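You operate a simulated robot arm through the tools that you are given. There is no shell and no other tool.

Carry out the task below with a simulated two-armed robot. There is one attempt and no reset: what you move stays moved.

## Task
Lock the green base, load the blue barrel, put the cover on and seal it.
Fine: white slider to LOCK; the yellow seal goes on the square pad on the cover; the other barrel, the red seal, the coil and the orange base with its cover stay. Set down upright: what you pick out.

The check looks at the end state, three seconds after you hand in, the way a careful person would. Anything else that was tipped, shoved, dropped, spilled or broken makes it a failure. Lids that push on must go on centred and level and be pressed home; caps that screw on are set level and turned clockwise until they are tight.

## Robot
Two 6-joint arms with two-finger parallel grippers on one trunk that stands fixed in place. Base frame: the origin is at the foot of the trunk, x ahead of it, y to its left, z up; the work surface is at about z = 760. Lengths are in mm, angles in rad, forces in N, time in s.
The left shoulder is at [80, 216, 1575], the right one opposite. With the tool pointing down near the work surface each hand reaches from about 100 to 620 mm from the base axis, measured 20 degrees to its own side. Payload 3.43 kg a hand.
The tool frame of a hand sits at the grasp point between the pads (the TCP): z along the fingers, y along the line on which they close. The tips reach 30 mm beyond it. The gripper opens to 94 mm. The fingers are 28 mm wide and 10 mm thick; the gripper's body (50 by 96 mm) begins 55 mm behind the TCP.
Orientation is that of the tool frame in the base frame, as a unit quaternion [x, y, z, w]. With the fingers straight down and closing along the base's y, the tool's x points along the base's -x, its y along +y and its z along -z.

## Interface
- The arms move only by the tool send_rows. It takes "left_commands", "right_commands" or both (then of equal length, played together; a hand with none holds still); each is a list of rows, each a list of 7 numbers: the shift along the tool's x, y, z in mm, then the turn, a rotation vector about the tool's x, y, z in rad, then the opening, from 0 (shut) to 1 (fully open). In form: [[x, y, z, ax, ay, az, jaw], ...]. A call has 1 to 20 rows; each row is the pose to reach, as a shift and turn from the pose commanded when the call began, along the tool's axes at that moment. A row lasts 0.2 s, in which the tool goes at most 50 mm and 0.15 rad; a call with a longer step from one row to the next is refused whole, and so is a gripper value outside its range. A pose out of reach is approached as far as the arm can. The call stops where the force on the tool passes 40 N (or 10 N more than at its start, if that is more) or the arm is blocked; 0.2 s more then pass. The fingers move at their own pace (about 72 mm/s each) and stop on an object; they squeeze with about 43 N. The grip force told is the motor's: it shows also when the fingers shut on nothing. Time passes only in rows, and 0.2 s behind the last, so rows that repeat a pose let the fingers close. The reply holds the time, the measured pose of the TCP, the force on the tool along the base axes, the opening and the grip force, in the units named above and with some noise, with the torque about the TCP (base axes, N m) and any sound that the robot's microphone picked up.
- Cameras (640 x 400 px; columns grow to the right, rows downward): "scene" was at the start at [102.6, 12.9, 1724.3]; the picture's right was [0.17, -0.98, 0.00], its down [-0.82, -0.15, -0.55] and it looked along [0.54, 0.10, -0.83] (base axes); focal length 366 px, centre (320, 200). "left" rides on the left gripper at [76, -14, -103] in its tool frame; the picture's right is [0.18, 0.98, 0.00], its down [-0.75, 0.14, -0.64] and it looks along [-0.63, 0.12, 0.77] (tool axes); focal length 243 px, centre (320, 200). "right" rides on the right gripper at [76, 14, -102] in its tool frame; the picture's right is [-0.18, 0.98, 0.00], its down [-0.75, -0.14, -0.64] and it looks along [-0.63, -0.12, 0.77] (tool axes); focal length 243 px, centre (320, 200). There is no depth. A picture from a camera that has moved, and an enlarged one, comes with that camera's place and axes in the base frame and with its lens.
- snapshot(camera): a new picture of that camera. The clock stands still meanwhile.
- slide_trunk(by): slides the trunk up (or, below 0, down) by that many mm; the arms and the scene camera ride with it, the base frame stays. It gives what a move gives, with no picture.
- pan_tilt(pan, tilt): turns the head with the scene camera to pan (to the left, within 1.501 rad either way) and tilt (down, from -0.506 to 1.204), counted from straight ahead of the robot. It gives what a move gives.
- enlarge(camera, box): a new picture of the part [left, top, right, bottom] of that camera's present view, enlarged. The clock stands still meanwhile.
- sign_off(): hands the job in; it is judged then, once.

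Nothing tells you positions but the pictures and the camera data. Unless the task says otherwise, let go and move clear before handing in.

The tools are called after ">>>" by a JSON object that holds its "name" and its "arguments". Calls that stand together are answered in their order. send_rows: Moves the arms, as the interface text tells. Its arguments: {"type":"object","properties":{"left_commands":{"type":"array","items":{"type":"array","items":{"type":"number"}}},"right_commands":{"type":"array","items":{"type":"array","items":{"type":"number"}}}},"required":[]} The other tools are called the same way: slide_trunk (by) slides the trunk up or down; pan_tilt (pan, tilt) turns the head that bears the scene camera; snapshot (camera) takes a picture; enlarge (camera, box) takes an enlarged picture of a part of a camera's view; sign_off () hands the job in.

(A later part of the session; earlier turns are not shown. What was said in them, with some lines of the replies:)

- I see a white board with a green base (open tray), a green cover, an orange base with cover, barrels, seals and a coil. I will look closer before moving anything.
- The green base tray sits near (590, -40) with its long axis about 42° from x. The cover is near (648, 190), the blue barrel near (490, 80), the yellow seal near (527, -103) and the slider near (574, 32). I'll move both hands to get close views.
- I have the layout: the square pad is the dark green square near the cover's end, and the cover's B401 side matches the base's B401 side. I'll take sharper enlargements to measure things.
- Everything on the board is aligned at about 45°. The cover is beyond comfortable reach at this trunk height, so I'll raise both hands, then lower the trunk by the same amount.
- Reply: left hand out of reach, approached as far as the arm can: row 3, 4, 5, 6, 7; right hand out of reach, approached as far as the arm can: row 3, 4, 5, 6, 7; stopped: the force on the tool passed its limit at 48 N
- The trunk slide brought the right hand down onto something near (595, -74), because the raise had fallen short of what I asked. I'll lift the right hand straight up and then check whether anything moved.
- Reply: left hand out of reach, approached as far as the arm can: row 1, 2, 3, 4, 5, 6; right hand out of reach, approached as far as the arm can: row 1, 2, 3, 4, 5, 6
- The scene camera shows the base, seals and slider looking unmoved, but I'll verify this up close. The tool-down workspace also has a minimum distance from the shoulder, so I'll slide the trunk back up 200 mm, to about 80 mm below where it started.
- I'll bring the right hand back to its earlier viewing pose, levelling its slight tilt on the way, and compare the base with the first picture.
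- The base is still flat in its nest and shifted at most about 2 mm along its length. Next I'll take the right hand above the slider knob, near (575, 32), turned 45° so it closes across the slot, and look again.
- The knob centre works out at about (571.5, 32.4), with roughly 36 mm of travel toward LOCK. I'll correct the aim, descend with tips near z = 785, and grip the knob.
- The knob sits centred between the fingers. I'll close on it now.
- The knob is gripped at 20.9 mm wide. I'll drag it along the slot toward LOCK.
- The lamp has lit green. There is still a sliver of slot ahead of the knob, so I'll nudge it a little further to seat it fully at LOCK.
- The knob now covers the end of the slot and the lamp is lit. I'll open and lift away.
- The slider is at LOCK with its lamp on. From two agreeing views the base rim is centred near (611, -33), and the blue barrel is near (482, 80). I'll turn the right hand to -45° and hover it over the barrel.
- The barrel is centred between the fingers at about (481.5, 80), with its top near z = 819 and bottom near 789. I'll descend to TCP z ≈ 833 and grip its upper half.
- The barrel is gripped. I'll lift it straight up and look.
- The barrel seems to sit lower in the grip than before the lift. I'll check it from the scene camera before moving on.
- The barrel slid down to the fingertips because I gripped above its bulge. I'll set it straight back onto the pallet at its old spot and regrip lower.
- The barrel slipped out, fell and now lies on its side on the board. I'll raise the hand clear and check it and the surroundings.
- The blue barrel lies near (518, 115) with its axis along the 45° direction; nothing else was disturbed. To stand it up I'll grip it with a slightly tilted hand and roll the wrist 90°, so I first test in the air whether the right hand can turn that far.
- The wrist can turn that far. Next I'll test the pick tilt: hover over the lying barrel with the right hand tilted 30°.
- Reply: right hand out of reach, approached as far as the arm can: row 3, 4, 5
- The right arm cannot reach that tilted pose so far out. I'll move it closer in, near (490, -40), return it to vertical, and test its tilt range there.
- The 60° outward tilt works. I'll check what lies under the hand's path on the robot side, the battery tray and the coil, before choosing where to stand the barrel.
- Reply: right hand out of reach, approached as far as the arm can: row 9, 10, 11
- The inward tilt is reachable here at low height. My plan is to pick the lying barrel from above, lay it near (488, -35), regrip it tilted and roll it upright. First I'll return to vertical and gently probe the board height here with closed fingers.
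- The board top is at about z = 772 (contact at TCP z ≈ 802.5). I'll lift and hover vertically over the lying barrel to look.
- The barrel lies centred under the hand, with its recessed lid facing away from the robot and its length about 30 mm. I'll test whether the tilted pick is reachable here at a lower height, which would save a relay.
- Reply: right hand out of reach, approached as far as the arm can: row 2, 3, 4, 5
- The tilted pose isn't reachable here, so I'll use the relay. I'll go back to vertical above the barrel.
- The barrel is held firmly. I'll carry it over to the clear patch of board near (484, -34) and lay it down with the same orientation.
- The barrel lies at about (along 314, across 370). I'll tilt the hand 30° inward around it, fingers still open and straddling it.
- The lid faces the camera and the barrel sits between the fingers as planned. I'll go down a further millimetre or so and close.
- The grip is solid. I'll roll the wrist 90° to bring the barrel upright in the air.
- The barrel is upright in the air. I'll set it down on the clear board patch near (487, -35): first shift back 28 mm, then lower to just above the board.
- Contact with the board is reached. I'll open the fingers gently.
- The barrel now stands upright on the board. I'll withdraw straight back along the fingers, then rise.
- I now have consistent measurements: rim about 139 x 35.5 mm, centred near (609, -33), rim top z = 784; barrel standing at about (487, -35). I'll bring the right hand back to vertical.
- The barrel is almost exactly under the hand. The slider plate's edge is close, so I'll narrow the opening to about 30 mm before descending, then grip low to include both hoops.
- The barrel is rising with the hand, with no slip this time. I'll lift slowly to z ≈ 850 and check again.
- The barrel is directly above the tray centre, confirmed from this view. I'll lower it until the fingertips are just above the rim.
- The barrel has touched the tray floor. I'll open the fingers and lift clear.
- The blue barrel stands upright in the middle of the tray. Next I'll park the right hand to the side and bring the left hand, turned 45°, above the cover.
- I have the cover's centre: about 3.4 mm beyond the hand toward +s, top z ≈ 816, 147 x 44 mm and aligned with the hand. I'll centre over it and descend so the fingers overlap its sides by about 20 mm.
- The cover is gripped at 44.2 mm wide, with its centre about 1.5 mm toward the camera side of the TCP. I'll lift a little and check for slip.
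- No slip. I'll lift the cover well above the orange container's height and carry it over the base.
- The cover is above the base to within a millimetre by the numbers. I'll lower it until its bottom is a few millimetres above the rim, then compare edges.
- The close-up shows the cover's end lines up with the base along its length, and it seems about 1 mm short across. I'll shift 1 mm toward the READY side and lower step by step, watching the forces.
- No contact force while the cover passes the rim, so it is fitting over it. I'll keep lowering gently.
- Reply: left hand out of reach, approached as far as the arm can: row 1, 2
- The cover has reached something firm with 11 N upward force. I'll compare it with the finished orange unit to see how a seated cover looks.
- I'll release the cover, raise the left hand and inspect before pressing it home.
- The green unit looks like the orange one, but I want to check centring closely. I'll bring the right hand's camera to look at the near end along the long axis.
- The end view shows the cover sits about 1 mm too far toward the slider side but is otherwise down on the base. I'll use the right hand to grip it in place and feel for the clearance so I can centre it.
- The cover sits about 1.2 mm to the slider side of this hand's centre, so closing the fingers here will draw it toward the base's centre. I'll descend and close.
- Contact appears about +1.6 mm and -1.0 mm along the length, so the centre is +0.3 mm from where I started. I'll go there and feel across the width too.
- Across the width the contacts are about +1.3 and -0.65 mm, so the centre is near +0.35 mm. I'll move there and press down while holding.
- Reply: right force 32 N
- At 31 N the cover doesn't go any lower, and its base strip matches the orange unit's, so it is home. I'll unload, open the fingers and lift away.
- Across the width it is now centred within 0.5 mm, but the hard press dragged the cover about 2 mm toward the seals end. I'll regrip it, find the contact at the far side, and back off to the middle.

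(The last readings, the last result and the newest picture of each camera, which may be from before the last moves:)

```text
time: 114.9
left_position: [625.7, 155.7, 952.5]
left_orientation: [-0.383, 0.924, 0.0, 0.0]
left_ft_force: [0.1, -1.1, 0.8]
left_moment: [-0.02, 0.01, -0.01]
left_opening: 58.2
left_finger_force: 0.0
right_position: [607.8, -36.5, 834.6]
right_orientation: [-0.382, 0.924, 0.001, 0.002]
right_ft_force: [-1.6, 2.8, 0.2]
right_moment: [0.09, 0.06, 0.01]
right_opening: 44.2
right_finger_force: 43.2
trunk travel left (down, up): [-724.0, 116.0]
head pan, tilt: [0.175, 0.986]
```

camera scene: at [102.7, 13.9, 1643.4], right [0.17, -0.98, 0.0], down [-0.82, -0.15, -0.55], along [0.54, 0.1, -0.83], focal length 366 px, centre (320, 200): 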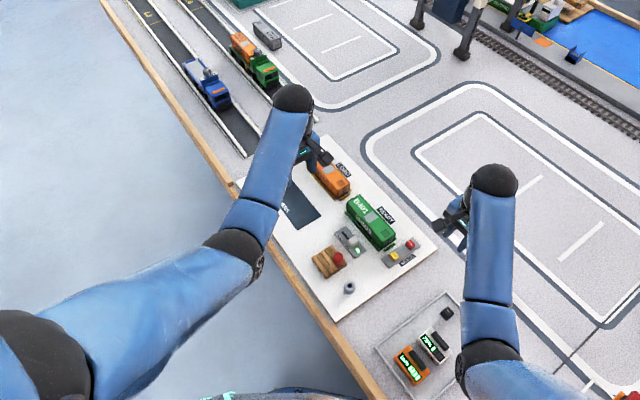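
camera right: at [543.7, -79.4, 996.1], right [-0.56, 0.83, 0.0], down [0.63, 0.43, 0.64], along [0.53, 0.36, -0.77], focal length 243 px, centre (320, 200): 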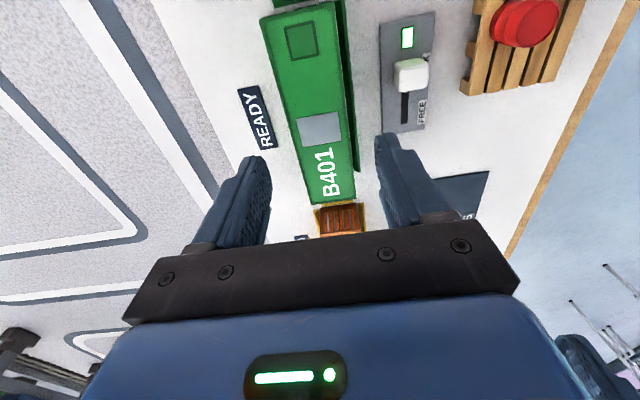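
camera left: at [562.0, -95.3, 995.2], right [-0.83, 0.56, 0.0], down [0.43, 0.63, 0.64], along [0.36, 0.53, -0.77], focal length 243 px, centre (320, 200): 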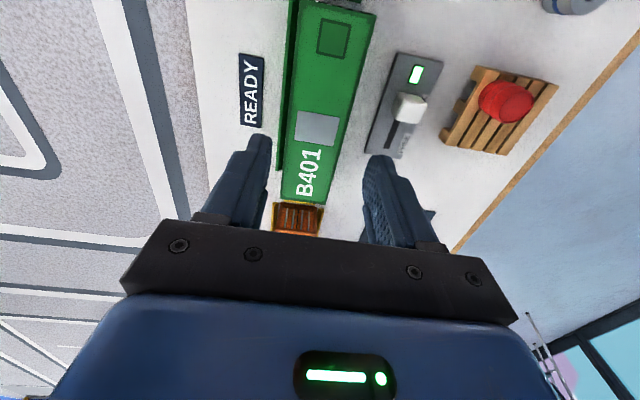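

>>> {"name": "send_rows", "arguments": {"right_commands": [[0, 0.7, 0, 0, 0, 0, 0.4], [0, 1.4, 0, 0, 0, 0, 0.4], [-0.6, 1.4, 0, 0, 0, 0, 0.4], [-1.2, 1.4, 0, 0, 0, 0, 0.4], [-1.2, 1.4, 0, 0, 0, 0, 0.4]]}}

>>> {"name": "send_rows", "arguments": {"right_commands": [[-0.5, 0, 0, 0, 0, 0, 0.4], [-1, 0, 0, 0, 0, 0, 0.4], [-1, 0, 0, 0, 0, 0, 0.4]]}}

>>> {"name": "send_rows", "arguments": {"right_commands": [[-0.5, 0, 0, 0, 0, 0, 0.4], [-1, 0, 0, 0, 0, 0, 0.4], [-1, 0, 0, 0, 0, 0, 0.4]]}}

```text
time: 116.1
left_position: [625.7, 156.1, 954.2]
left_orientation: [-0.383, 0.924, 0.0, 0.0]
left_ft_force: [0.5, 0.0, -1.3]
left_moment: [0.01, 0.01, 0.02]
left_opening: 58.4
left_finger_force: 0.1
right_position: [609.6, -33.7, 834.4]
right_orientation: [-0.382, 0.924, 0.001, 0.001]
right_ft_force: [0.7, -1.1, 2.9]
right_moment: [-0.24, 0.05, -0.01]
right_opening: 44.2
right_finger_force: 42.8
trunk travel left (down, up): [-724.0, 116.0]
head pan, tilt: [0.175, 0.986]
```

```text
time: 116.9
left_position: [624.4, 155.1, 953.6]
left_orientation: [-0.383, 0.924, 0.0, 0.001]
left_ft_force: [0.2, -0.7, 0.5]
left_moment: [0.03, 0.0, 0.03]
left_opening: 57.9
left_finger_force: 0.1
right_position: [608.4, -33.2, 834.9]
right_orientation: [-0.382, 0.924, 0.001, 0.001]
right_ft_force: [0.0, -2.7, 2.3]
right_moment: [-0.16, -0.08, -0.01]
right_opening: 44.3
right_finger_force: 43.0
trunk travel left (down, up): [-724.0, 116.0]
head pan, tilt: [0.175, 0.986]
```

```text
time: 117.7
left_position: [624.5, 155.0, 954.8]
left_orientation: [-0.382, 0.924, 0.0, 0.0]
left_ft_force: [-0.5, -0.2, 0.1]
left_moment: [-0.01, 0.01, -0.02]
left_opening: 58.3
left_finger_force: 0.0
right_position: [608.6, -33.8, 834.8]
right_orientation: [-0.382, 0.924, 0.001, 0.002]
right_ft_force: [-2.7, -5.7, 5.1]
right_moment: [-0.19, -0.04, 0.02]
right_opening: 44.0
right_finger_force: 43.3
trunk travel left (down, up): [-724.0, 116.0]
head pan, tilt: [0.175, 0.986]
```

>>> {"name": "send_rows", "arguments": {"right_commands": [[1, -0.3, 0, 0, 0, 0, 0.4], [2, -0.5, 0, 0, 0, 0, 0.4], [2.5, -0.5, 0, 0, 0, 0, 0.4], [2.5, -0.5, 0, 0, 0, 0, 0.4]]}}

```text
time: 118.7
left_position: [626.1, 156.4, 953.7]
left_orientation: [-0.382, 0.924, 0.0, 0.0]
left_ft_force: [-0.8, -0.1, 0.0]
left_moment: [0.01, 0.05, -0.03]
left_opening: 58.4
left_finger_force: 0.1
right_position: [608.1, -34.0, 835.0]
right_orientation: [-0.382, 0.924, 0.001, 0.001]
right_ft_force: [0.5, 0.7, 0.8]
right_moment: [0.01, -0.02, 0.0]
right_opening: 44.2
right_finger_force: 43.2
trunk travel left (down, up): [-724.0, 116.0]
head pan, tilt: [0.175, 0.986]
```

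Forces are near zero, so the cover is free and centred. I'll open, lift and check the end view again.

>>> {"name": "send_rows", "arguments": {"right_commands": [[0, 0, 0, 0, 0, 0, 0.5], [0, 0, 0, 0, 0, 0, 0.65], [0, 0, -5, 0, 0, 0, 0.7], [0, 0, -30, 0, 0, 0, 0.7], [0, 0, -59, 0, 0, 0, 0.7], [30, -2, -59, 0, 0, 0, 0.8], [65, -4, -59, 0, 0, 0, 0.9], [100, -6, -59, 0, 0, 0, 1], [130, -8, -59, 0, 0, 0, 1], [143, -8.5, -59, 0, 0, 0, 1]]}}

>>> {"name": "enlarge", "arguments": {"camera": "right", "box": [308, 160, 372, 200]}}

>>> {"name": "enlarge", "arguments": {"camera": "right", "box": [240, 130, 400, 230]}}

```text
time: 120.9
left_position: [626.3, 155.3, 954.3]
left_orientation: [-0.382, 0.924, 0.0, 0.0]
left_ft_force: [0.4, 0.0, -0.4]
left_moment: [0.03, 0.0, -0.01]
left_opening: 58.4
left_finger_force: 0.0
right_position: [513.1, -143.3, 891.7]
right_orientation: [-0.382, 0.924, 0.001, 0.001]
right_ft_force: [-0.9, -0.4, -0.2]
right_moment: [-0.01, 0.0, -0.05]
right_opening: 94.1
right_finger_force: 0.0
trunk travel left (down, up): [-724.0, 116.0]
head pan, tilt: [0.175, 0.986]
```

```text
10.00 times, centred on (340, 180) of right
camera zoom: at [449.6, -186.6, 994.8], right [-0.56, 0.83, 0.0], down [0.63, 0.43, 0.64], along [0.53, 0.36, -0.76], focal length 2426 px, centre (120, 400)
```

zoom: 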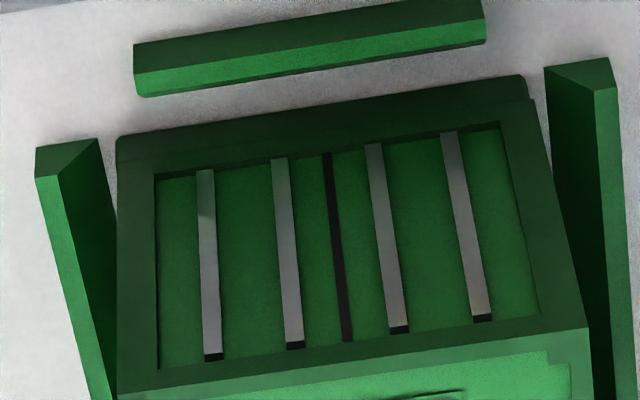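

```text
4.00 times, centred on (320, 180) of right
camera zoom: at [449.6, -186.6, 994.8], right [-0.56, 0.83, 0.0], down [0.63, 0.43, 0.64], along [0.53, 0.36, -0.76], focal length 970 px, centre (320, 280)
```

zoom: 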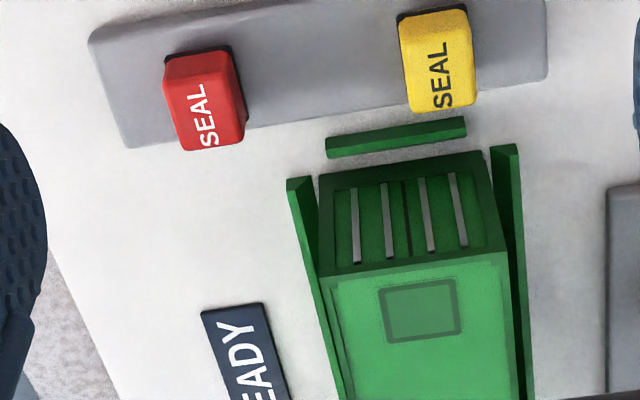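

The cover is now flush and centred at the near end. For a like-for-like check of "home", I'll take the same end view of the orange unit by moving 196 mm along.

>>> {"name": "send_rows", "arguments": {"right_commands": [[-20, 0, 0, 0, 0, 0, 1], [-60, 0, 0, 0, 0, 0, 1], [-100, 0, 0, 0, 0, 0, 1], [-140, 0, 0, 0, 0, 0, 1], [-175, 0, 0, 0, 0, 0, 1], [-191, 0, 0, 0, 0, 0, 1], [-196, 0, 0, 0, 0, 0, 1]]}}

>>> {"name": "enlarge", "arguments": {"camera": "right", "box": [308, 160, 372, 200]}}

>>> {"name": "snapshot", "arguments": {"camera": "right"}}

```text
time: 122.5
left_position: [625.5, 156.4, 953.8]
left_orientation: [-0.383, 0.924, 0.0, 0.0]
left_ft_force: [0.3, 1.1, -0.6]
left_moment: [-0.01, 0.01, 0.02]
left_opening: 58.1
left_finger_force: 0.0
right_position: [652.2, -3.1, 893.7]
right_orientation: [-0.382, 0.924, 0.001, 0.001]
right_ft_force: [0.5, -0.4, 1.0]
right_moment: [-0.02, 0.03, -0.03]
right_opening: 93.9
right_finger_force: 0.1
trunk travel left (down, up): [-724.0, 116.0]
head pan, tilt: [0.175, 0.986]
```

```text
10.00 times, centred on (340, 180) of right
camera zoom: at [589.6, -46.8, 995.2], right [-0.56, 0.83, 0.0], down [0.63, 0.43, 0.64], along [0.53, 0.36, -0.76], focal length 2426 px, centre (120, 400)
```

zoom: 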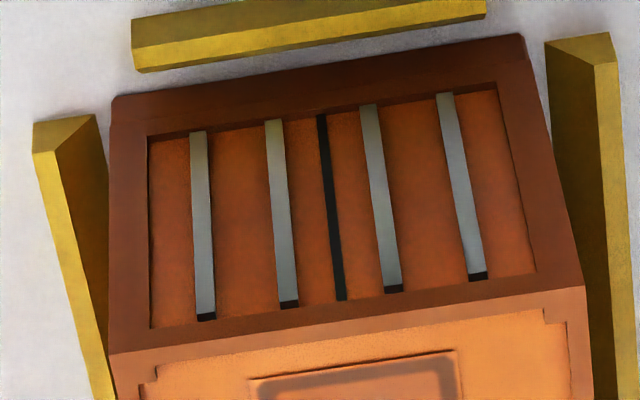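

```text
taken
camera right: at [589.6, -46.8, 995.2], right [-0.56, 0.83, 0.0], down [0.63, 0.43, 0.64], along [0.53, 0.36, -0.76], focal length 243 px, centre (320, 200)
```

right: 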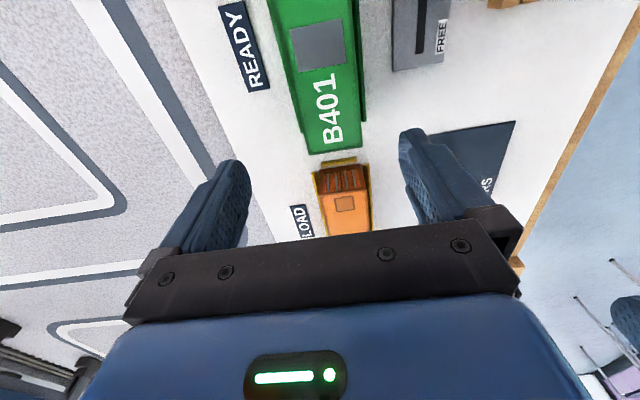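

The orange and green end views match within about 0.3 mm in height and overhang, so the cover is home, level and centred. Now the yellow seal: I'll hover the right hand over it.

>>> {"name": "send_rows", "arguments": {"right_commands": [[30, 3, 0, 0, 0, 0, 0.8], [70, 8, 0, 0, 0, 0, 0.6], [110, 13, 0, 0, 0, 0, 0.5], [145, 18, 4, 0, 0, 0, 0.5], [160, 20, 8, 0, 0, 0, 0.5], [163, 20, 13, 0, 0, 0, 0.5]]}}

>>> {"name": "snapshot", "arguments": {"camera": "right"}}

>>> {"name": "enlarge", "arguments": {"camera": "right", "box": [256, 60, 384, 140]}}

```text
time: 123.9
left_position: [626.9, 156.7, 952.4]
left_orientation: [-0.383, 0.924, 0.0, 0.0]
left_ft_force: [0.6, 0.5, -0.5]
left_moment: [-0.02, -0.03, 0.02]
left_opening: 58.0
left_finger_force: 0.0
right_position: [522.3, -103.2, 880.9]
right_orientation: [-0.382, 0.924, 0.001, 0.001]
right_ft_force: [0.0, 0.2, -0.7]
right_moment: [0.02, 0.01, 0.02]
right_opening: 47.1
right_finger_force: 0.0
trunk travel left (down, up): [-724.0, 116.0]
head pan, tilt: [0.175, 0.986]
```

```text
taken
camera right: at [459.3, -147.7, 982.6], right [-0.56, 0.83, 0.0], down [0.63, 0.43, 0.64], along [0.53, 0.36, -0.76], focal length 243 px, centre (320, 200)
```

right: 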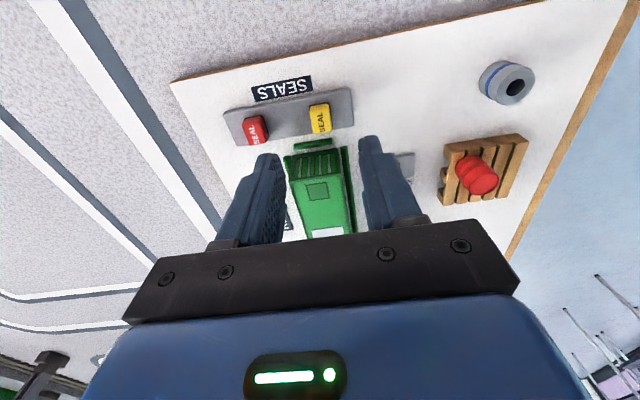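

```text
5.00 times, centred on (320, 100) of right
camera zoom: at [459.3, -147.7, 982.6], right [-0.56, 0.83, 0.0], down [0.63, 0.43, 0.64], along [0.53, 0.36, -0.76], focal length 1213 px, centre (320, 700)
```

zoom: 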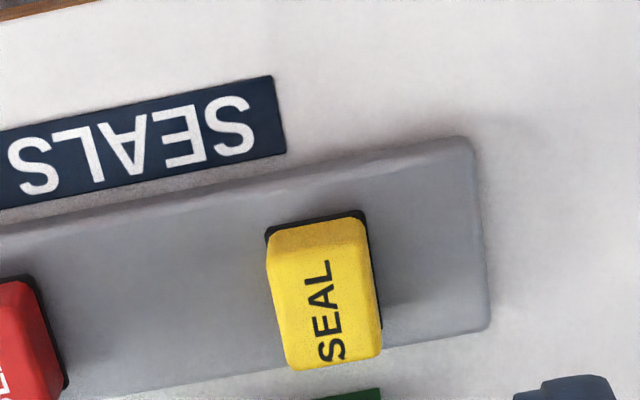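

The yellow seal is about 18 x 16 mm and almost exactly under the hand. I'll descend until the tips are just above its plate and look.

>>> {"name": "send_rows", "arguments": {"right_commands": [[0.7, 1.1, 20, 0, 0, 0, 0.42], [0.7, 1.1, 42, 0, 0, 0, 0.42], [0.7, 1.1, 58, 0, 0, 0, 0.42], [0.7, 1.1, 66, 0, 0, 0, 0.42], [0.7, 1.1, 66, 0, 0, 0, 0.42]]}}

>>> {"name": "enlarge", "arguments": {"camera": "right", "box": [240, 90, 400, 190]}}

```text
time: 125.1
left_position: [625.8, 156.4, 953.5]
left_orientation: [-0.382, 0.924, 0.0, 0.0]
left_ft_force: [0.3, 0.9, 0.1]
left_moment: [0.03, 0.0, 0.02]
left_opening: 58.3
left_finger_force: 0.0
right_position: [521.1, -105.1, 814.9]
right_orientation: [-0.382, 0.924, 0.001, 0.001]
right_ft_force: [0.3, 0.0, 0.8]
right_moment: [-0.01, 0.0, 0.02]
right_opening: 39.5
right_finger_force: 0.0
trunk travel left (down, up): [-724.0, 116.0]
head pan, tilt: [0.175, 0.986]
```

```text
4.00 times, centred on (320, 140) of right
camera zoom: at [458.2, -148.5, 915.7], right [-0.56, 0.83, 0.0], down [0.63, 0.43, 0.64], along [0.53, 0.36, -0.76], focal length 970 px, centre (320, 440)
```

zoom: 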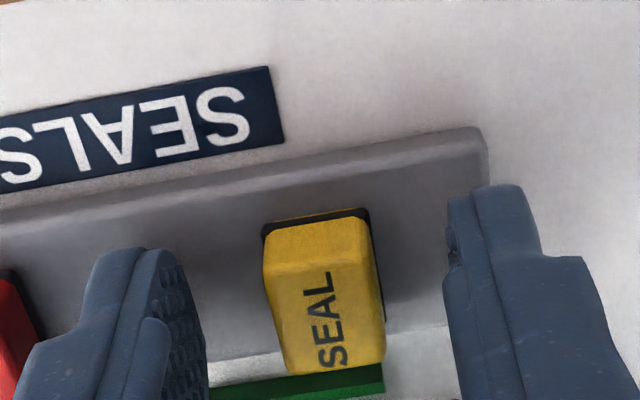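

>>> {"name": "send_rows", "arguments": {"right_commands": [[0, 0, 1, 0, 0, 0, 0.42], [0, 0, 2, 0, 0, 0, 0.42], [0, 0, 2, 0, 0, 0, 0.3], [0, 0, 2, 0, 0, 0, 0.15], [0, 0, 2, 0, 0, 0, 0.1], [0, 0, 2, 0, 0, 0, 0.1]]}}

>>> {"name": "enlarge", "arguments": {"camera": "right", "box": [240, 90, 400, 190]}}

```text
time: 126.5
left_position: [624.7, 156.4, 953.1]
left_orientation: [-0.382, 0.924, 0.0, 0.0]
left_ft_force: [-0.8, -0.1, 0.4]
left_moment: [-0.01, -0.02, 0.01]
left_opening: 58.3
left_finger_force: 0.1
right_position: [521.5, -104.7, 812.0]
right_orientation: [-0.382, 0.924, 0.0, 0.002]
right_ft_force: [0.5, -0.5, 0.1]
right_moment: [0.01, -0.05, 0.04]
right_opening: 13.7
right_finger_force: 43.1
trunk travel left (down, up): [-724.0, 116.0]
head pan, tilt: [0.175, 0.986]
```

```text
4.00 times, centred on (320, 140) of right
camera zoom: at [458.0, -148.0, 914.0], right [-0.56, 0.83, 0.0], down [0.63, 0.43, 0.64], along [0.53, 0.36, -0.76], focal length 970 px, centre (320, 440)
```

zoom: 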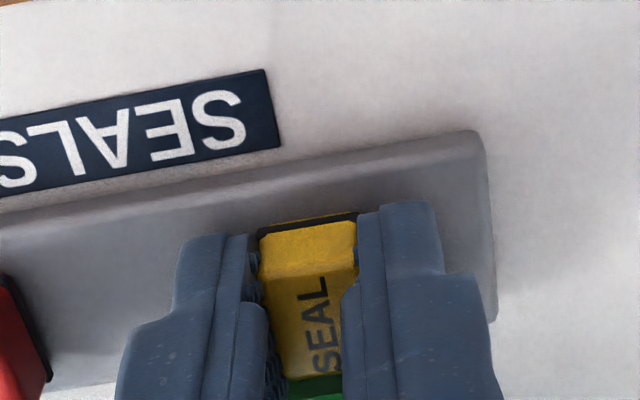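

>>> {"name": "send_rows", "arguments": {"right_commands": [[0, 0, -2, 0, 0, 0, 0.1], [0, 0, -5, 0, 0, 0, 0.1], [0, 0, -8, 0, 0, 0, 0.1], [0, 0, -8, 0, 0, 0, 0.1]]}}

>>> {"name": "enlarge", "arguments": {"camera": "right", "box": [240, 90, 400, 190]}}

```text
time: 127.5
left_position: [626.5, 156.5, 953.6]
left_orientation: [-0.382, 0.924, 0.0, -0.001]
left_ft_force: [-0.3, -1.0, 0.0]
left_moment: [0.0, 0.03, -0.01]
left_opening: 58.0
left_finger_force: 0.1
right_position: [522.0, -105.3, 820.3]
right_orientation: [-0.382, 0.924, 0.001, 0.002]
right_ft_force: [-0.6, -0.1, 0.1]
right_moment: [-0.01, 0.02, -0.02]
right_opening: 13.8
right_finger_force: 42.8
trunk travel left (down, up): [-724.0, 116.0]
head pan, tilt: [0.175, 0.986]
```

```text
4.00 times, centred on (320, 140) of right
camera zoom: at [458.4, -148.9, 922.2], right [-0.56, 0.83, 0.0], down [0.63, 0.43, 0.64], along [0.53, 0.36, -0.76], focal length 970 px, centre (320, 440)
```

zoom: 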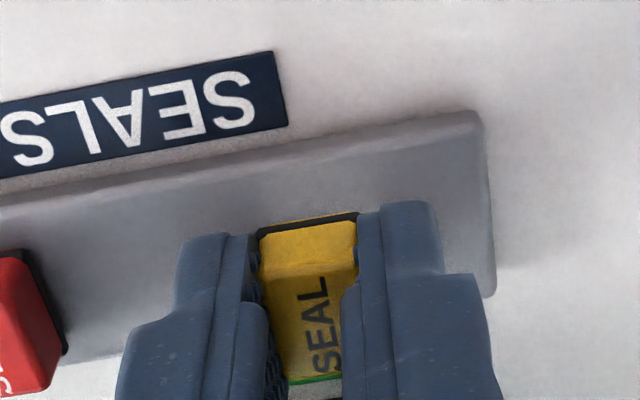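

The seal comes up cleanly with the hand. I'll lift it above the cover's height and move over the square pad.

>>> {"name": "send_rows", "arguments": {"right_commands": [[0, 0, -12, 0, 0, 0, 0.1], [0, 0, -30, 0, 0, 0, 0.1], [0, 0, -50, 0, 0, 0, 0.1], [-10, -2, -54, 0, 0, 0, 0.1], [-25, -6, -54, 0, 0, 0, 0.1], [-42, -10, -54, 0, 0, 0, 0.1], [-52, -11.7, -54, 0, 0, 0, 0.1], [-52, -11.7, -54, 0, 0, 0, 0.1]]}}

>>> {"name": "snapshot", "arguments": {"camera": "right"}}

>>> {"name": "enlarge", "arguments": {"camera": "right", "box": [240, 70, 400, 170]}}

```text
time: 129.3
left_position: [625.7, 156.2, 954.3]
left_orientation: [-0.383, 0.924, 0.0, 0.0]
left_ft_force: [0.2, -0.5, 0.0]
left_moment: [0.01, 0.01, 0.0]
left_opening: 58.2
left_finger_force: 0.1
right_position: [567.6, -75.5, 874.0]
right_orientation: [-0.382, 0.924, 0.001, 0.002]
right_ft_force: [-0.6, -0.1, 0.1]
right_moment: [-0.01, 0.0, -0.03]
right_opening: 13.8
right_finger_force: 43.2
trunk travel left (down, up): [-724.0, 116.0]
head pan, tilt: [0.175, 0.986]
```

```text
taken
camera right: at [503.7, -118.2, 976.1], right [-0.56, 0.83, 0.0], down [0.63, 0.43, 0.64], along [0.53, 0.36, -0.76], focal length 243 px, centre (320, 200)
```

right: 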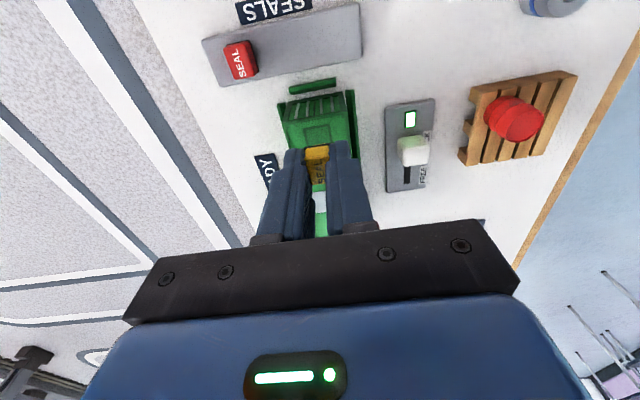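

```text
4.00 times, centred on (320, 120) of right
camera zoom: at [503.7, -118.2, 976.1], right [-0.56, 0.83, 0.0], down [0.63, 0.43, 0.64], along [0.53, 0.36, -0.76], focal length 970 px, centre (320, 520)
```

zoom: 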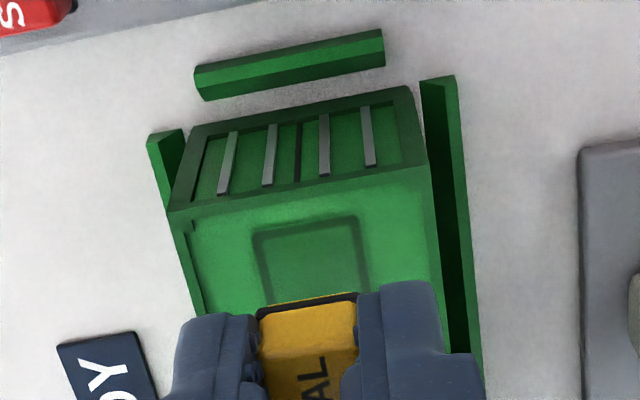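

I can see the pad's border: its centre is about 2.6 mm behind and 1 mm to the side of the seal. I'll correct and lower to a few millimetres above it.

>>> {"name": "send_rows", "arguments": {"right_commands": [[2.6, -1, 4, 0, 0, 0, 0.1], [2.6, -1, 10, 0, 0, 0, 0.1], [2.6, -1, 15, 0, 0, 0, 0.1], [2.6, -1, 17, 0, 0, 0, 0.1]]}}

>>> {"name": "enlarge", "arguments": {"camera": "right", "box": [240, 70, 400, 170]}}

>>> {"name": "enlarge", "arguments": {"camera": "scene", "box": [372, 210, 420, 240]}}

```text
time: 130.3
left_position: [625.5, 156.9, 953.0]
left_orientation: [-0.382, 0.924, 0.001, 0.0]
left_ft_force: [-0.5, -0.2, -0.4]
left_moment: [-0.02, -0.01, 0.01]
left_opening: 58.4
left_finger_force: 0.0
right_position: [564.8, -78.3, 857.2]
right_orientation: [-0.382, 0.924, 0.0, 0.002]
right_ft_force: [-0.2, 0.1, -0.1]
right_moment: [0.03, 0.02, -0.02]
right_opening: 14.0
right_finger_force: 42.7
trunk travel left (down, up): [-724.0, 116.0]
head pan, tilt: [0.175, 0.986]
```

```text
4.00 times, centred on (320, 120) of right
camera zoom: at [502.0, -121.8, 959.0], right [-0.56, 0.83, 0.0], down [0.63, 0.43, 0.64], along [0.53, 0.36, -0.76], focal length 970 px, centre (320, 520)
```

zoom: 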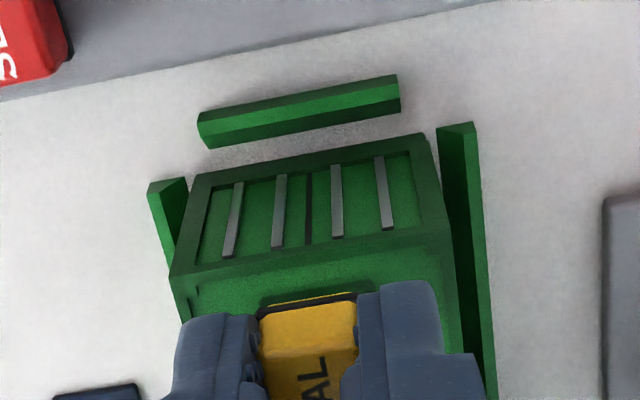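

```text
13.33 times, centred on (396, 225) of scene
camera zoom: at [102.7, 12.8, 1643.5], right [0.17, -0.98, 0.0], down [-0.82, -0.15, -0.55], along [0.54, 0.1, -0.83], focal length 4875 px, centre (-693, -133)
```

zoom: 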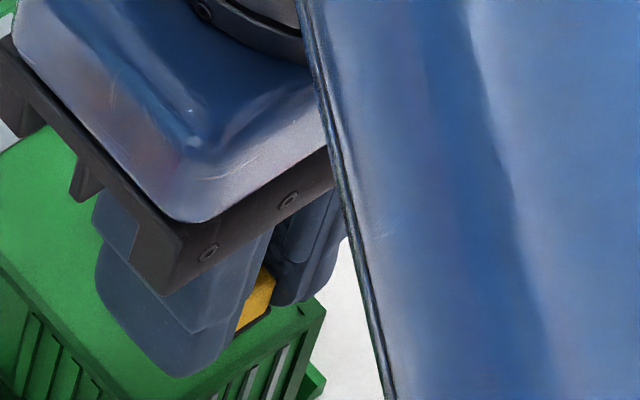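

>>> {"name": "enlarge", "arguments": {"camera": "right", "box": [296, 128, 344, 158]}}

```text
13.33 times, centred on (320, 143) of right
camera zoom: at [502.0, -121.8, 959.0], right [-0.56, 0.83, 0.0], down [0.63, 0.43, 0.64], along [0.53, 0.36, -0.76], focal length 3235 px, centre (320, 960)
```

zoom: 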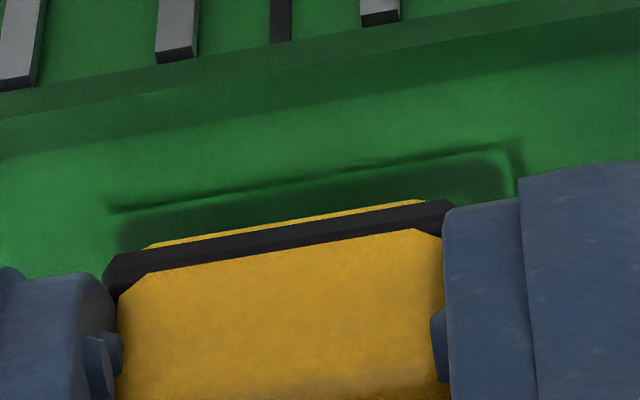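

>>> {"name": "send_rows", "arguments": {"right_commands": [[-1.7, 0.4, 0, 0, 0, 0, 0.1], [-1.7, 0.4, 2, 0, 0, 0, 0.1], [-1.7, 0.4, 3, 0, 0, 0, 0.1]]}}

>>> {"name": "enlarge", "arguments": {"camera": "right", "box": [296, 128, 344, 158]}}

```text
time: 131.1
left_position: [625.6, 155.4, 953.3]
left_orientation: [-0.383, 0.924, 0.0, 0.0]
left_ft_force: [0.0, 0.7, -0.5]
left_moment: [0.03, 0.01, 0.02]
left_opening: 58.2
left_finger_force: 0.1
right_position: [567.1, -77.1, 853.4]
right_orientation: [-0.381, 0.924, 0.001, 0.001]
right_ft_force: [0.3, 0.4, -0.2]
right_moment: [0.0, 0.02, -0.01]
right_opening: 14.0
right_finger_force: 42.7
trunk travel left (down, up): [-724.0, 116.0]
head pan, tilt: [0.175, 0.986]
```

```text
13.33 times, centred on (320, 143) of right
camera zoom: at [503.4, -120.7, 956.1], right [-0.56, 0.83, 0.0], down [0.63, 0.43, 0.64], along [0.53, 0.36, -0.76], focal length 3235 px, centre (320, 960)
```

zoom: 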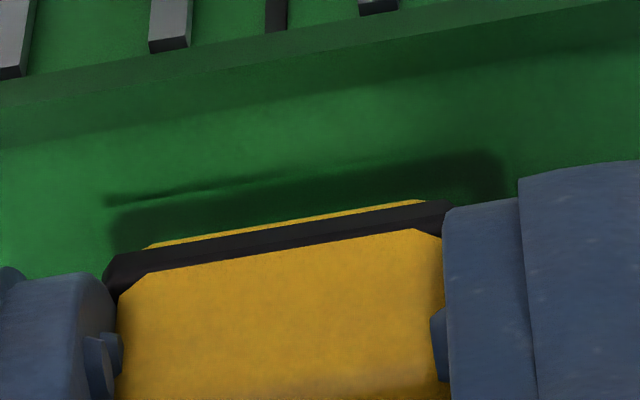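

>>> {"name": "send_rows", "arguments": {"right_commands": [[0, 0.7, 0, 0, 0, 0, 0.1], [0, 0.7, 1, 0, 0, 0, 0.1], [0, 0.7, 2, 0, 0, 0, 0.1]]}}

>>> {"name": "enlarge", "arguments": {"camera": "right", "box": [296, 128, 344, 158]}}

```text
time: 131.9
left_position: [625.6, 156.0, 953.4]
left_orientation: [-0.383, 0.924, 0.0, 0.001]
left_ft_force: [-0.2, 0.7, -0.8]
left_moment: [0.0, -0.02, 0.03]
left_opening: 58.3
left_finger_force: 0.0
right_position: [566.0, -75.7, 853.9]
right_orientation: [-0.382, 0.924, 0.001, 0.002]
right_ft_force: [-0.1, 0.0, -0.9]
right_moment: [0.02, 0.03, 0.01]
right_opening: 13.8
right_finger_force: 42.6
trunk travel left (down, up): [-724.0, 116.0]
head pan, tilt: [0.175, 0.986]
```

```text
13.33 times, centred on (320, 143) of right
camera zoom: at [502.7, -120.0, 954.6], right [-0.56, 0.83, 0.0], down [0.63, 0.43, 0.64], along [0.53, 0.36, -0.76], focal length 3235 px, centre (320, 960)
```

zoom: 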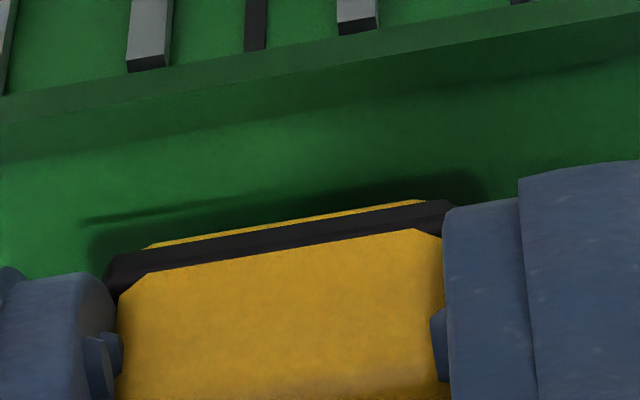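

>>> {"name": "send_rows", "arguments": {"right_commands": [[0, 0, 1, 0, 0, 0, 0.1], [0, 0, 2, 0, 0, 0, 0.1]]}}

>>> {"name": "enlarge", "arguments": {"camera": "right", "box": [296, 128, 344, 158]}}

```text
time: 132.5
left_position: [625.1, 156.1, 953.9]
left_orientation: [-0.382, 0.924, 0.0, 0.0]
left_ft_force: [0.0, -0.1, 0.1]
left_moment: [0.0, 0.02, 0.02]
left_opening: 58.4
left_finger_force: 0.1
right_position: [566.7, -76.4, 850.5]
right_orientation: [-0.382, 0.924, 0.001, 0.001]
right_ft_force: [0.6, -0.9, 0.0]
right_moment: [0.0, 0.02, 0.0]
right_opening: 14.1
right_finger_force: 43.6
trunk travel left (down, up): [-724.0, 116.0]
head pan, tilt: [0.175, 0.986]
```

```text
13.33 times, centred on (320, 143) of right
camera zoom: at [502.9, -120.0, 952.5], right [-0.56, 0.83, 0.0], down [0.63, 0.43, 0.64], along [0.53, 0.36, -0.76], focal length 3235 px, centre (320, 960)
```

zoom: 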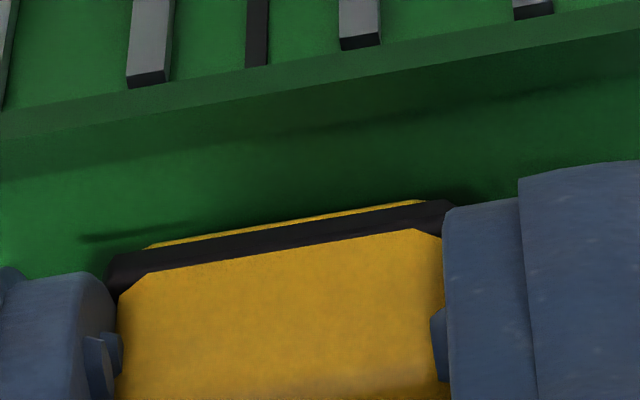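

>>> {"name": "send_rows", "arguments": {"right_commands": [[0, 0, 0.7, 0, 0, 0, 0.1], [0, 0, 1.4, 0, 0, 0, 0.1]]}}

>>> {"name": "send_rows", "arguments": {"right_commands": [[0, 0, 0.7, 0, 0, 0, 0.1], [0, 0, 1.2, 0, 0, 0, 0.1]]}}

>>> {"name": "enlarge", "arguments": {"camera": "right", "box": [296, 128, 344, 158]}}

```text
time: 133.1
left_position: [626.1, 157.9, 954.2]
left_orientation: [-0.382, 0.924, -0.001, 0.001]
left_ft_force: [-0.4, 0.0, -1.0]
left_moment: [-0.03, 0.0, 0.0]
left_opening: 58.4
left_finger_force: 0.0
right_position: [565.4, -76.2, 848.9]
right_orientation: [-0.382, 0.924, 0.002, 0.001]
right_ft_force: [0.3, 1.1, 0.6]
right_moment: [-0.02, 0.0, -0.01]
right_opening: 13.9
right_finger_force: 42.9
trunk travel left (down, up): [-724.0, 116.0]
head pan, tilt: [0.175, 0.986]
```

```text
time: 133.7
left_position: [625.2, 156.7, 953.3]
left_orientation: [-0.382, 0.924, -0.001, 0.001]
left_ft_force: [-0.2, 0.4, -0.5]
left_moment: [0.0, 0.06, -0.02]
left_opening: 58.3
left_finger_force: 0.0
right_position: [566.1, -76.0, 849.2]
right_orientation: [-0.382, 0.924, 0.0, 0.003]
right_ft_force: [-1.4, -1.1, 7.8]
right_moment: [-0.03, 0.04, 0.03]
right_opening: 13.8
right_finger_force: 42.8
trunk travel left (down, up): [-724.0, 116.0]
head pan, tilt: [0.175, 0.986]
```

```text
13.33 times, centred on (320, 143) of right
camera zoom: at [502.6, -120.0, 950.5], right [-0.56, 0.83, 0.0], down [0.63, 0.43, 0.65], along [0.53, 0.36, -0.76], focal length 3235 px, centre (320, 960)
```

zoom: 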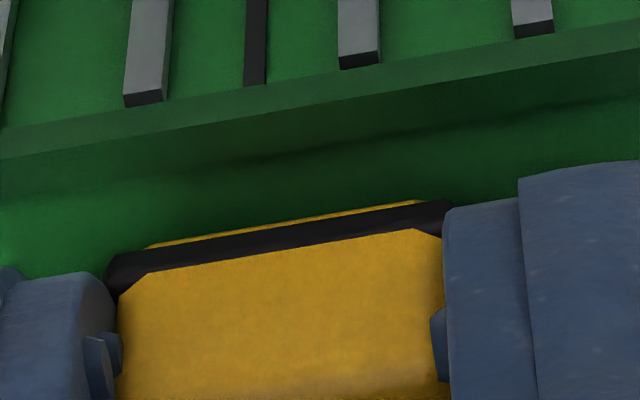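

The seal touches the pad with about 8 N. I'll press slightly more, ease off, then open and lift away.

>>> {"name": "send_rows", "arguments": {"right_commands": [[0, 0, 0.8, 0, 0, 0, 0.1], [0, 0, 0.8, 0, 0, 0, 0.1], [0, 0, -0.6, 0, 0, 0, 0.1], [0, 0, -1.2, 0, 0, 0, 0.1]]}}

>>> {"name": "send_rows", "arguments": {"right_commands": [[0, 0, 0, 0, 0, 0, 0.2], [0, 0, 0, 0, 0, 0, 0.3], [0, 0, 0, 0, 0, 0, 0.35], [0, 0, -10, 0, 0, 0, 0.35], [0, 0, -30, 0, 0, 0, 0.35], [0, 0, -50, 0, 0, 0, 0.35]]}}

>>> {"name": "snapshot", "arguments": {"camera": "right"}}

>>> {"name": "enlarge", "arguments": {"camera": "right", "box": [256, 50, 384, 130]}}

```text
time: 134.7
left_position: [626.2, 156.4, 954.7]
left_orientation: [-0.383, 0.924, 0.001, 0.0]
left_ft_force: [-0.6, 0.4, 0.9]
left_moment: [0.0, -0.01, -0.02]
left_opening: 58.1
left_finger_force: 0.0
right_position: [566.1, -76.8, 850.2]
right_orientation: [-0.382, 0.924, 0.0, 0.003]
right_ft_force: [1.1, -0.8, 4.8]
right_moment: [0.01, -0.05, 0.05]
right_opening: 13.8
right_finger_force: 42.6
trunk travel left (down, up): [-724.0, 116.0]
head pan, tilt: [0.175, 0.986]
```

```text
time: 136.1
left_position: [625.9, 156.8, 952.8]
left_orientation: [-0.383, 0.924, 0.0, 0.0]
left_ft_force: [0.1, -0.6, 0.0]
left_moment: [0.04, -0.05, 0.01]
left_opening: 58.4
left_finger_force: 0.1
right_position: [566.9, -75.2, 900.4]
right_orientation: [-0.382, 0.924, 0.0, 0.002]
right_ft_force: [-0.3, -0.1, 0.4]
right_moment: [0.02, 0.02, -0.01]
right_opening: 32.9
right_finger_force: 0.0
trunk travel left (down, up): [-724.0, 116.0]
head pan, tilt: [0.175, 0.986]
```

```text
taken
camera right: at [502.9, -118.9, 1001.9], right [-0.56, 0.83, 0.0], down [0.63, 0.43, 0.64], along [0.53, 0.36, -0.76], focal length 243 px, centre (320, 200)
```

right: 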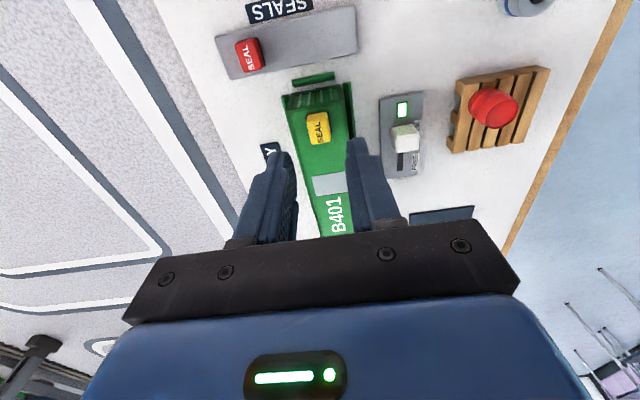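

```text
5.00 times, centred on (320, 90) of right
camera zoom: at [502.9, -118.9, 1001.9], right [-0.56, 0.83, 0.0], down [0.63, 0.43, 0.64], along [0.53, 0.36, -0.76], focal length 1213 px, centre (320, 750)
```

zoom: 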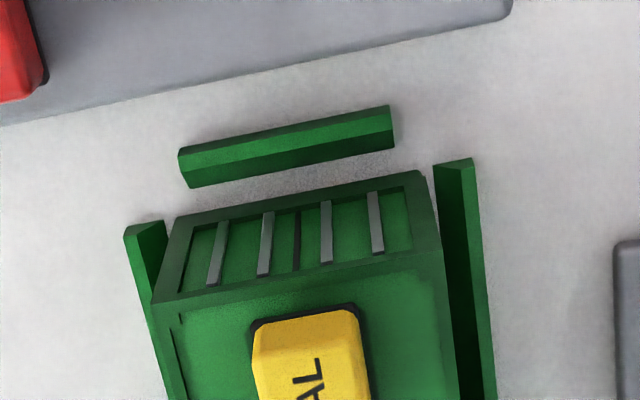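

>>> {"name": "enlarge", "arguments": {"camera": "right", "box": [276, 85, 372, 150]}}

>>> {"name": "enlarge", "arguments": {"camera": "right", "box": [300, 105, 340, 150]}}

```text
6.15 times, centred on (324, 118) of right
camera zoom: at [502.9, -118.9, 1001.9], right [-0.56, 0.83, 0.0], down [0.63, 0.43, 0.64], along [0.53, 0.36, -0.76], focal length 1493 px, centre (295, 708)
```

zoom: 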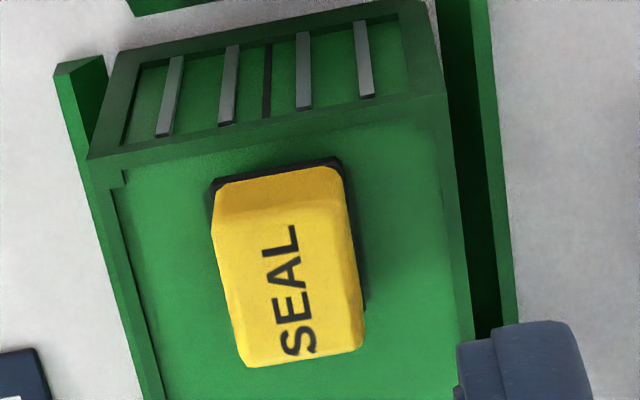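

```text
8.89 times, centred on (320, 128) of right
camera zoom: at [502.9, -118.9, 1001.9], right [-0.56, 0.83, 0.0], down [0.63, 0.43, 0.64], along [0.53, 0.36, -0.76], focal length 2157 px, centre (320, 844)
```

zoom: 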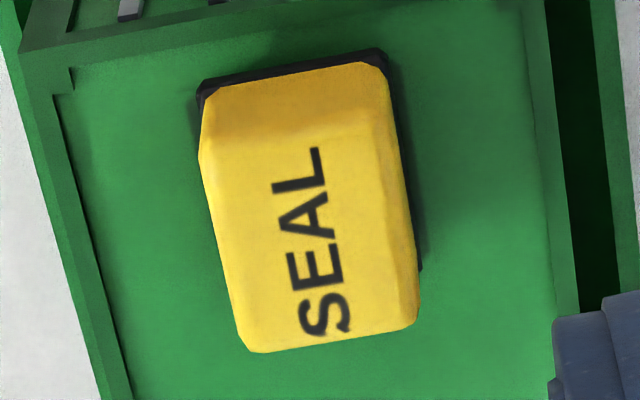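

The seal sits centred on the pad area and covers it. I'll go back to the end-view pose to verify the cover didn't shift.

>>> {"name": "send_rows", "arguments": {"right_commands": [[20, -2, 0, 0, 0, 0, 0.6], [50, -6, 3, 0, 0, 0, 0.9], [75, -9, 6, 0, 0, 0, 1], [86, -10, 6, 0, 0, 0, 1], [86, -10, 6, 0, 0, 0, 1]]}}

>>> {"name": "enlarge", "arguments": {"camera": "right", "box": [308, 160, 372, 200]}}

>>> {"name": "enlarge", "arguments": {"camera": "right", "box": [240, 130, 400, 230]}}

>>> {"name": "snapshot", "arguments": {"camera": "scene"}}

```text
time: 137.3
left_position: [625.5, 156.6, 953.2]
left_orientation: [-0.382, 0.924, 0.0, 0.0]
left_ft_force: [-0.2, 0.5, 0.2]
left_moment: [0.03, 0.01, -0.02]
left_opening: 58.4
left_finger_force: 0.1
right_position: [511.5, -143.8, 893.8]
right_orientation: [-0.382, 0.924, 0.001, 0.002]
right_ft_force: [-0.5, 0.3, 0.2]
right_moment: [0.01, -0.01, -0.01]
right_opening: 93.7
right_finger_force: 0.0
trunk travel left (down, up): [-724.0, 116.0]
head pan, tilt: [0.175, 0.986]
```

```text
10.00 times, centred on (340, 180) of right
camera zoom: at [448.6, -188.0, 995.4], right [-0.56, 0.83, 0.0], down [0.63, 0.43, 0.64], along [0.53, 0.36, -0.76], focal length 2426 px, centre (120, 400)
```

zoom: 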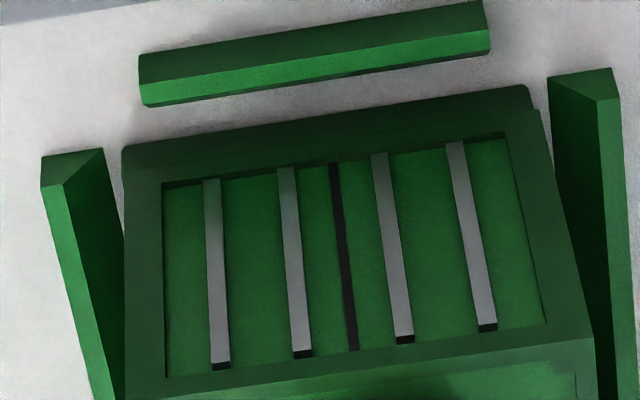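

```text
4.00 times, centred on (320, 180) of right
camera zoom: at [448.6, -188.0, 995.4], right [-0.56, 0.83, 0.0], down [0.63, 0.43, 0.64], along [0.53, 0.36, -0.76], focal length 970 px, centre (320, 280)
```

zoom: 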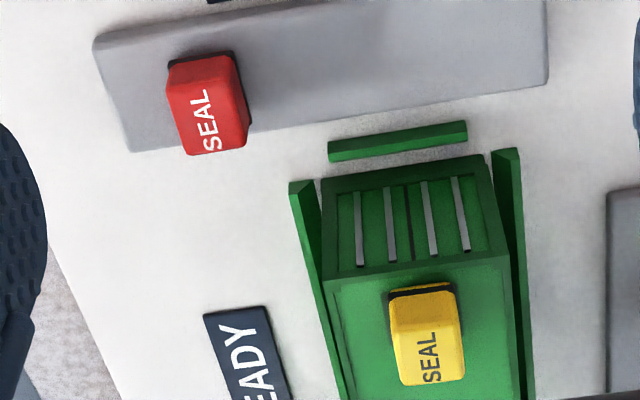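

```text
taken
camera scene: at [102.7, 12.9, 1643.5], right [0.17, -0.98, 0.0], down [-0.82, -0.15, -0.55], along [0.54, 0.1, -0.83], focal length 366 px, centre (320, 200)
```

scene: 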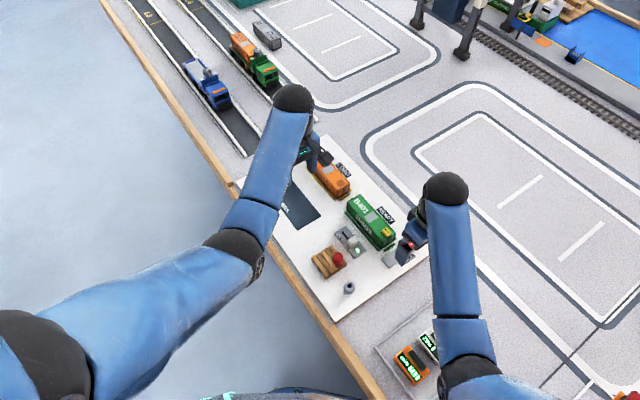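

The cover hasn't moved and the seal is in place. I'll move both hands clear for a last look at the whole board.

>>> {"name": "send_rows", "arguments": {"left_commands": [[-10, 8, -5, 0, 0, 0, 0.62], [-35, 28, -7, 0, 0, 0, 0.62], [-65, 52, -7, 0, 0, 0, 0.62], [-90, 72, -7, 0, 0, 0, 0.62], [-104, 84, -7, 0, 0, 0, 0.62]], "right_commands": [[8, -18, -15, 0, 0, 0, 0.8], [22, -50, -22, 0, 0, 0, 0.8], [36, -82, -26, 0, 0, 0, 0.8], [48, -108, -26, 0, 0, 0, 0.8], [54.8, -123, -26, 0, 0, 0, 0.8]]}}

>>> {"name": "snapshot", "arguments": {"camera": "scene"}}

>>> {"name": "enlarge", "arguments": {"camera": "scene", "box": [300, 150, 460, 250]}}

>>> {"name": "enlarge", "arguments": {"camera": "scene", "box": [300, 215, 460, 315]}}

```text
time: 138.5
left_position: [640.4, 290.1, 960.8]
left_orientation: [-0.383, 0.924, 0.0, 0.0]
left_ft_force: [0.4, 0.5, 1.0]
left_moment: [0.03, 0.01, -0.03]
left_opening: 58.4
left_finger_force: 0.2
right_position: [560.7, -269.6, 917.1]
right_orientation: [-0.383, 0.924, 0.002, 0.001]
right_ft_force: [-0.3, -0.5, -0.8]
right_moment: [0.0, -0.01, 0.02]
right_opening: 75.0
right_finger_force: 0.1
trunk travel left (down, up): [-724.0, 116.0]
head pan, tilt: [0.175, 0.986]
```

```text
taken
camera scene: at [102.9, 12.8, 1643.4], right [0.17, -0.98, 0.0], down [-0.82, -0.15, -0.55], along [0.54, 0.1, -0.83], focal length 366 px, centre (320, 200)
```

scene: 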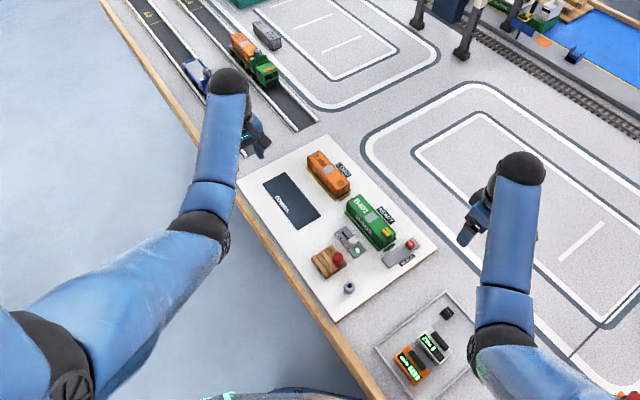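

```text
4.00 times, centred on (380, 200) of scene
camera zoom: at [102.9, 12.8, 1643.4], right [0.17, -0.98, 0.0], down [-0.82, -0.15, -0.55], along [0.54, 0.1, -0.83], focal length 1462 px, centre (80, 200)
```

zoom: 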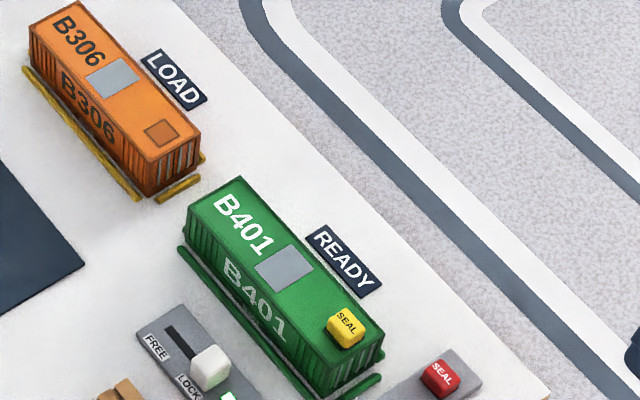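

```text
4.00 times, centred on (380, 265) of scene
camera zoom: at [102.9, 12.8, 1643.4], right [0.17, -0.98, 0.0], down [-0.82, -0.15, -0.55], along [0.54, 0.1, -0.83], focal length 1462 px, centre (80, -60)
```

zoom: 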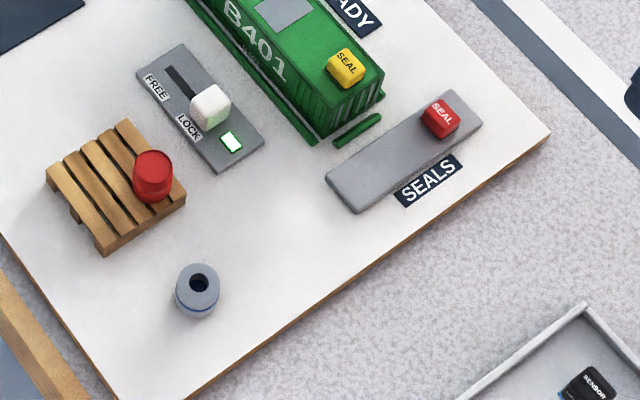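

The board shows the slider at LOCK with its lamp lit. The blue barrel is inside the green base and the cover is centred and down. The yellow seal sits on the square pad, and the red barrel, red seal, coil and orange unit are where they were. Both hands are clear, so I'm handing in.

The route had two mishaps:
- **Base:** an early trunk slide pressed the right hand onto it and shifted it about 2 mm inside its nest, before it was locked.
- **Barrel:** it slipped and fell once. I stood it back up before loading it.

>>> {"name": "sign_off", "arguments": {}}

```text
The job is handed in.
```

I handed the job in. In my last pictures everything was in place, but I haven't been told the result of the check.

- **Lock:** the white slider is at the end of its slot at LOCK and its lamp is lit green.
- **Barrel:** the blue barrel stands upright in the middle of the green base. I last saw it just before the cover went on.
- **Cover:** B401 is on and level. It would go no lower under about 31 N. Its height and edges match the finished orange unit to about 0.3 mm at the near end.
- **Seal:** the yellow seal covers the square pad and is centred to about 0.6 mm.
- **Everything else:** the red barrel, red seal, coil and orange unit with its cover look untouched.

Two things went wrong on the way that a careful check might notice:

- **The base moved slightly:** early on I lowered the trunk before confirming the hands had risen. The right hand pressed on the base with about 48 N, and the base now sits about 2 mm further along its nest. It was still flat and locked normally afterwards.
- **The barrel was dropped once:** my first grip was too high and it fell on its side on the board. It hit nothing else, and I stood it upright before loading it. I saw no damage.
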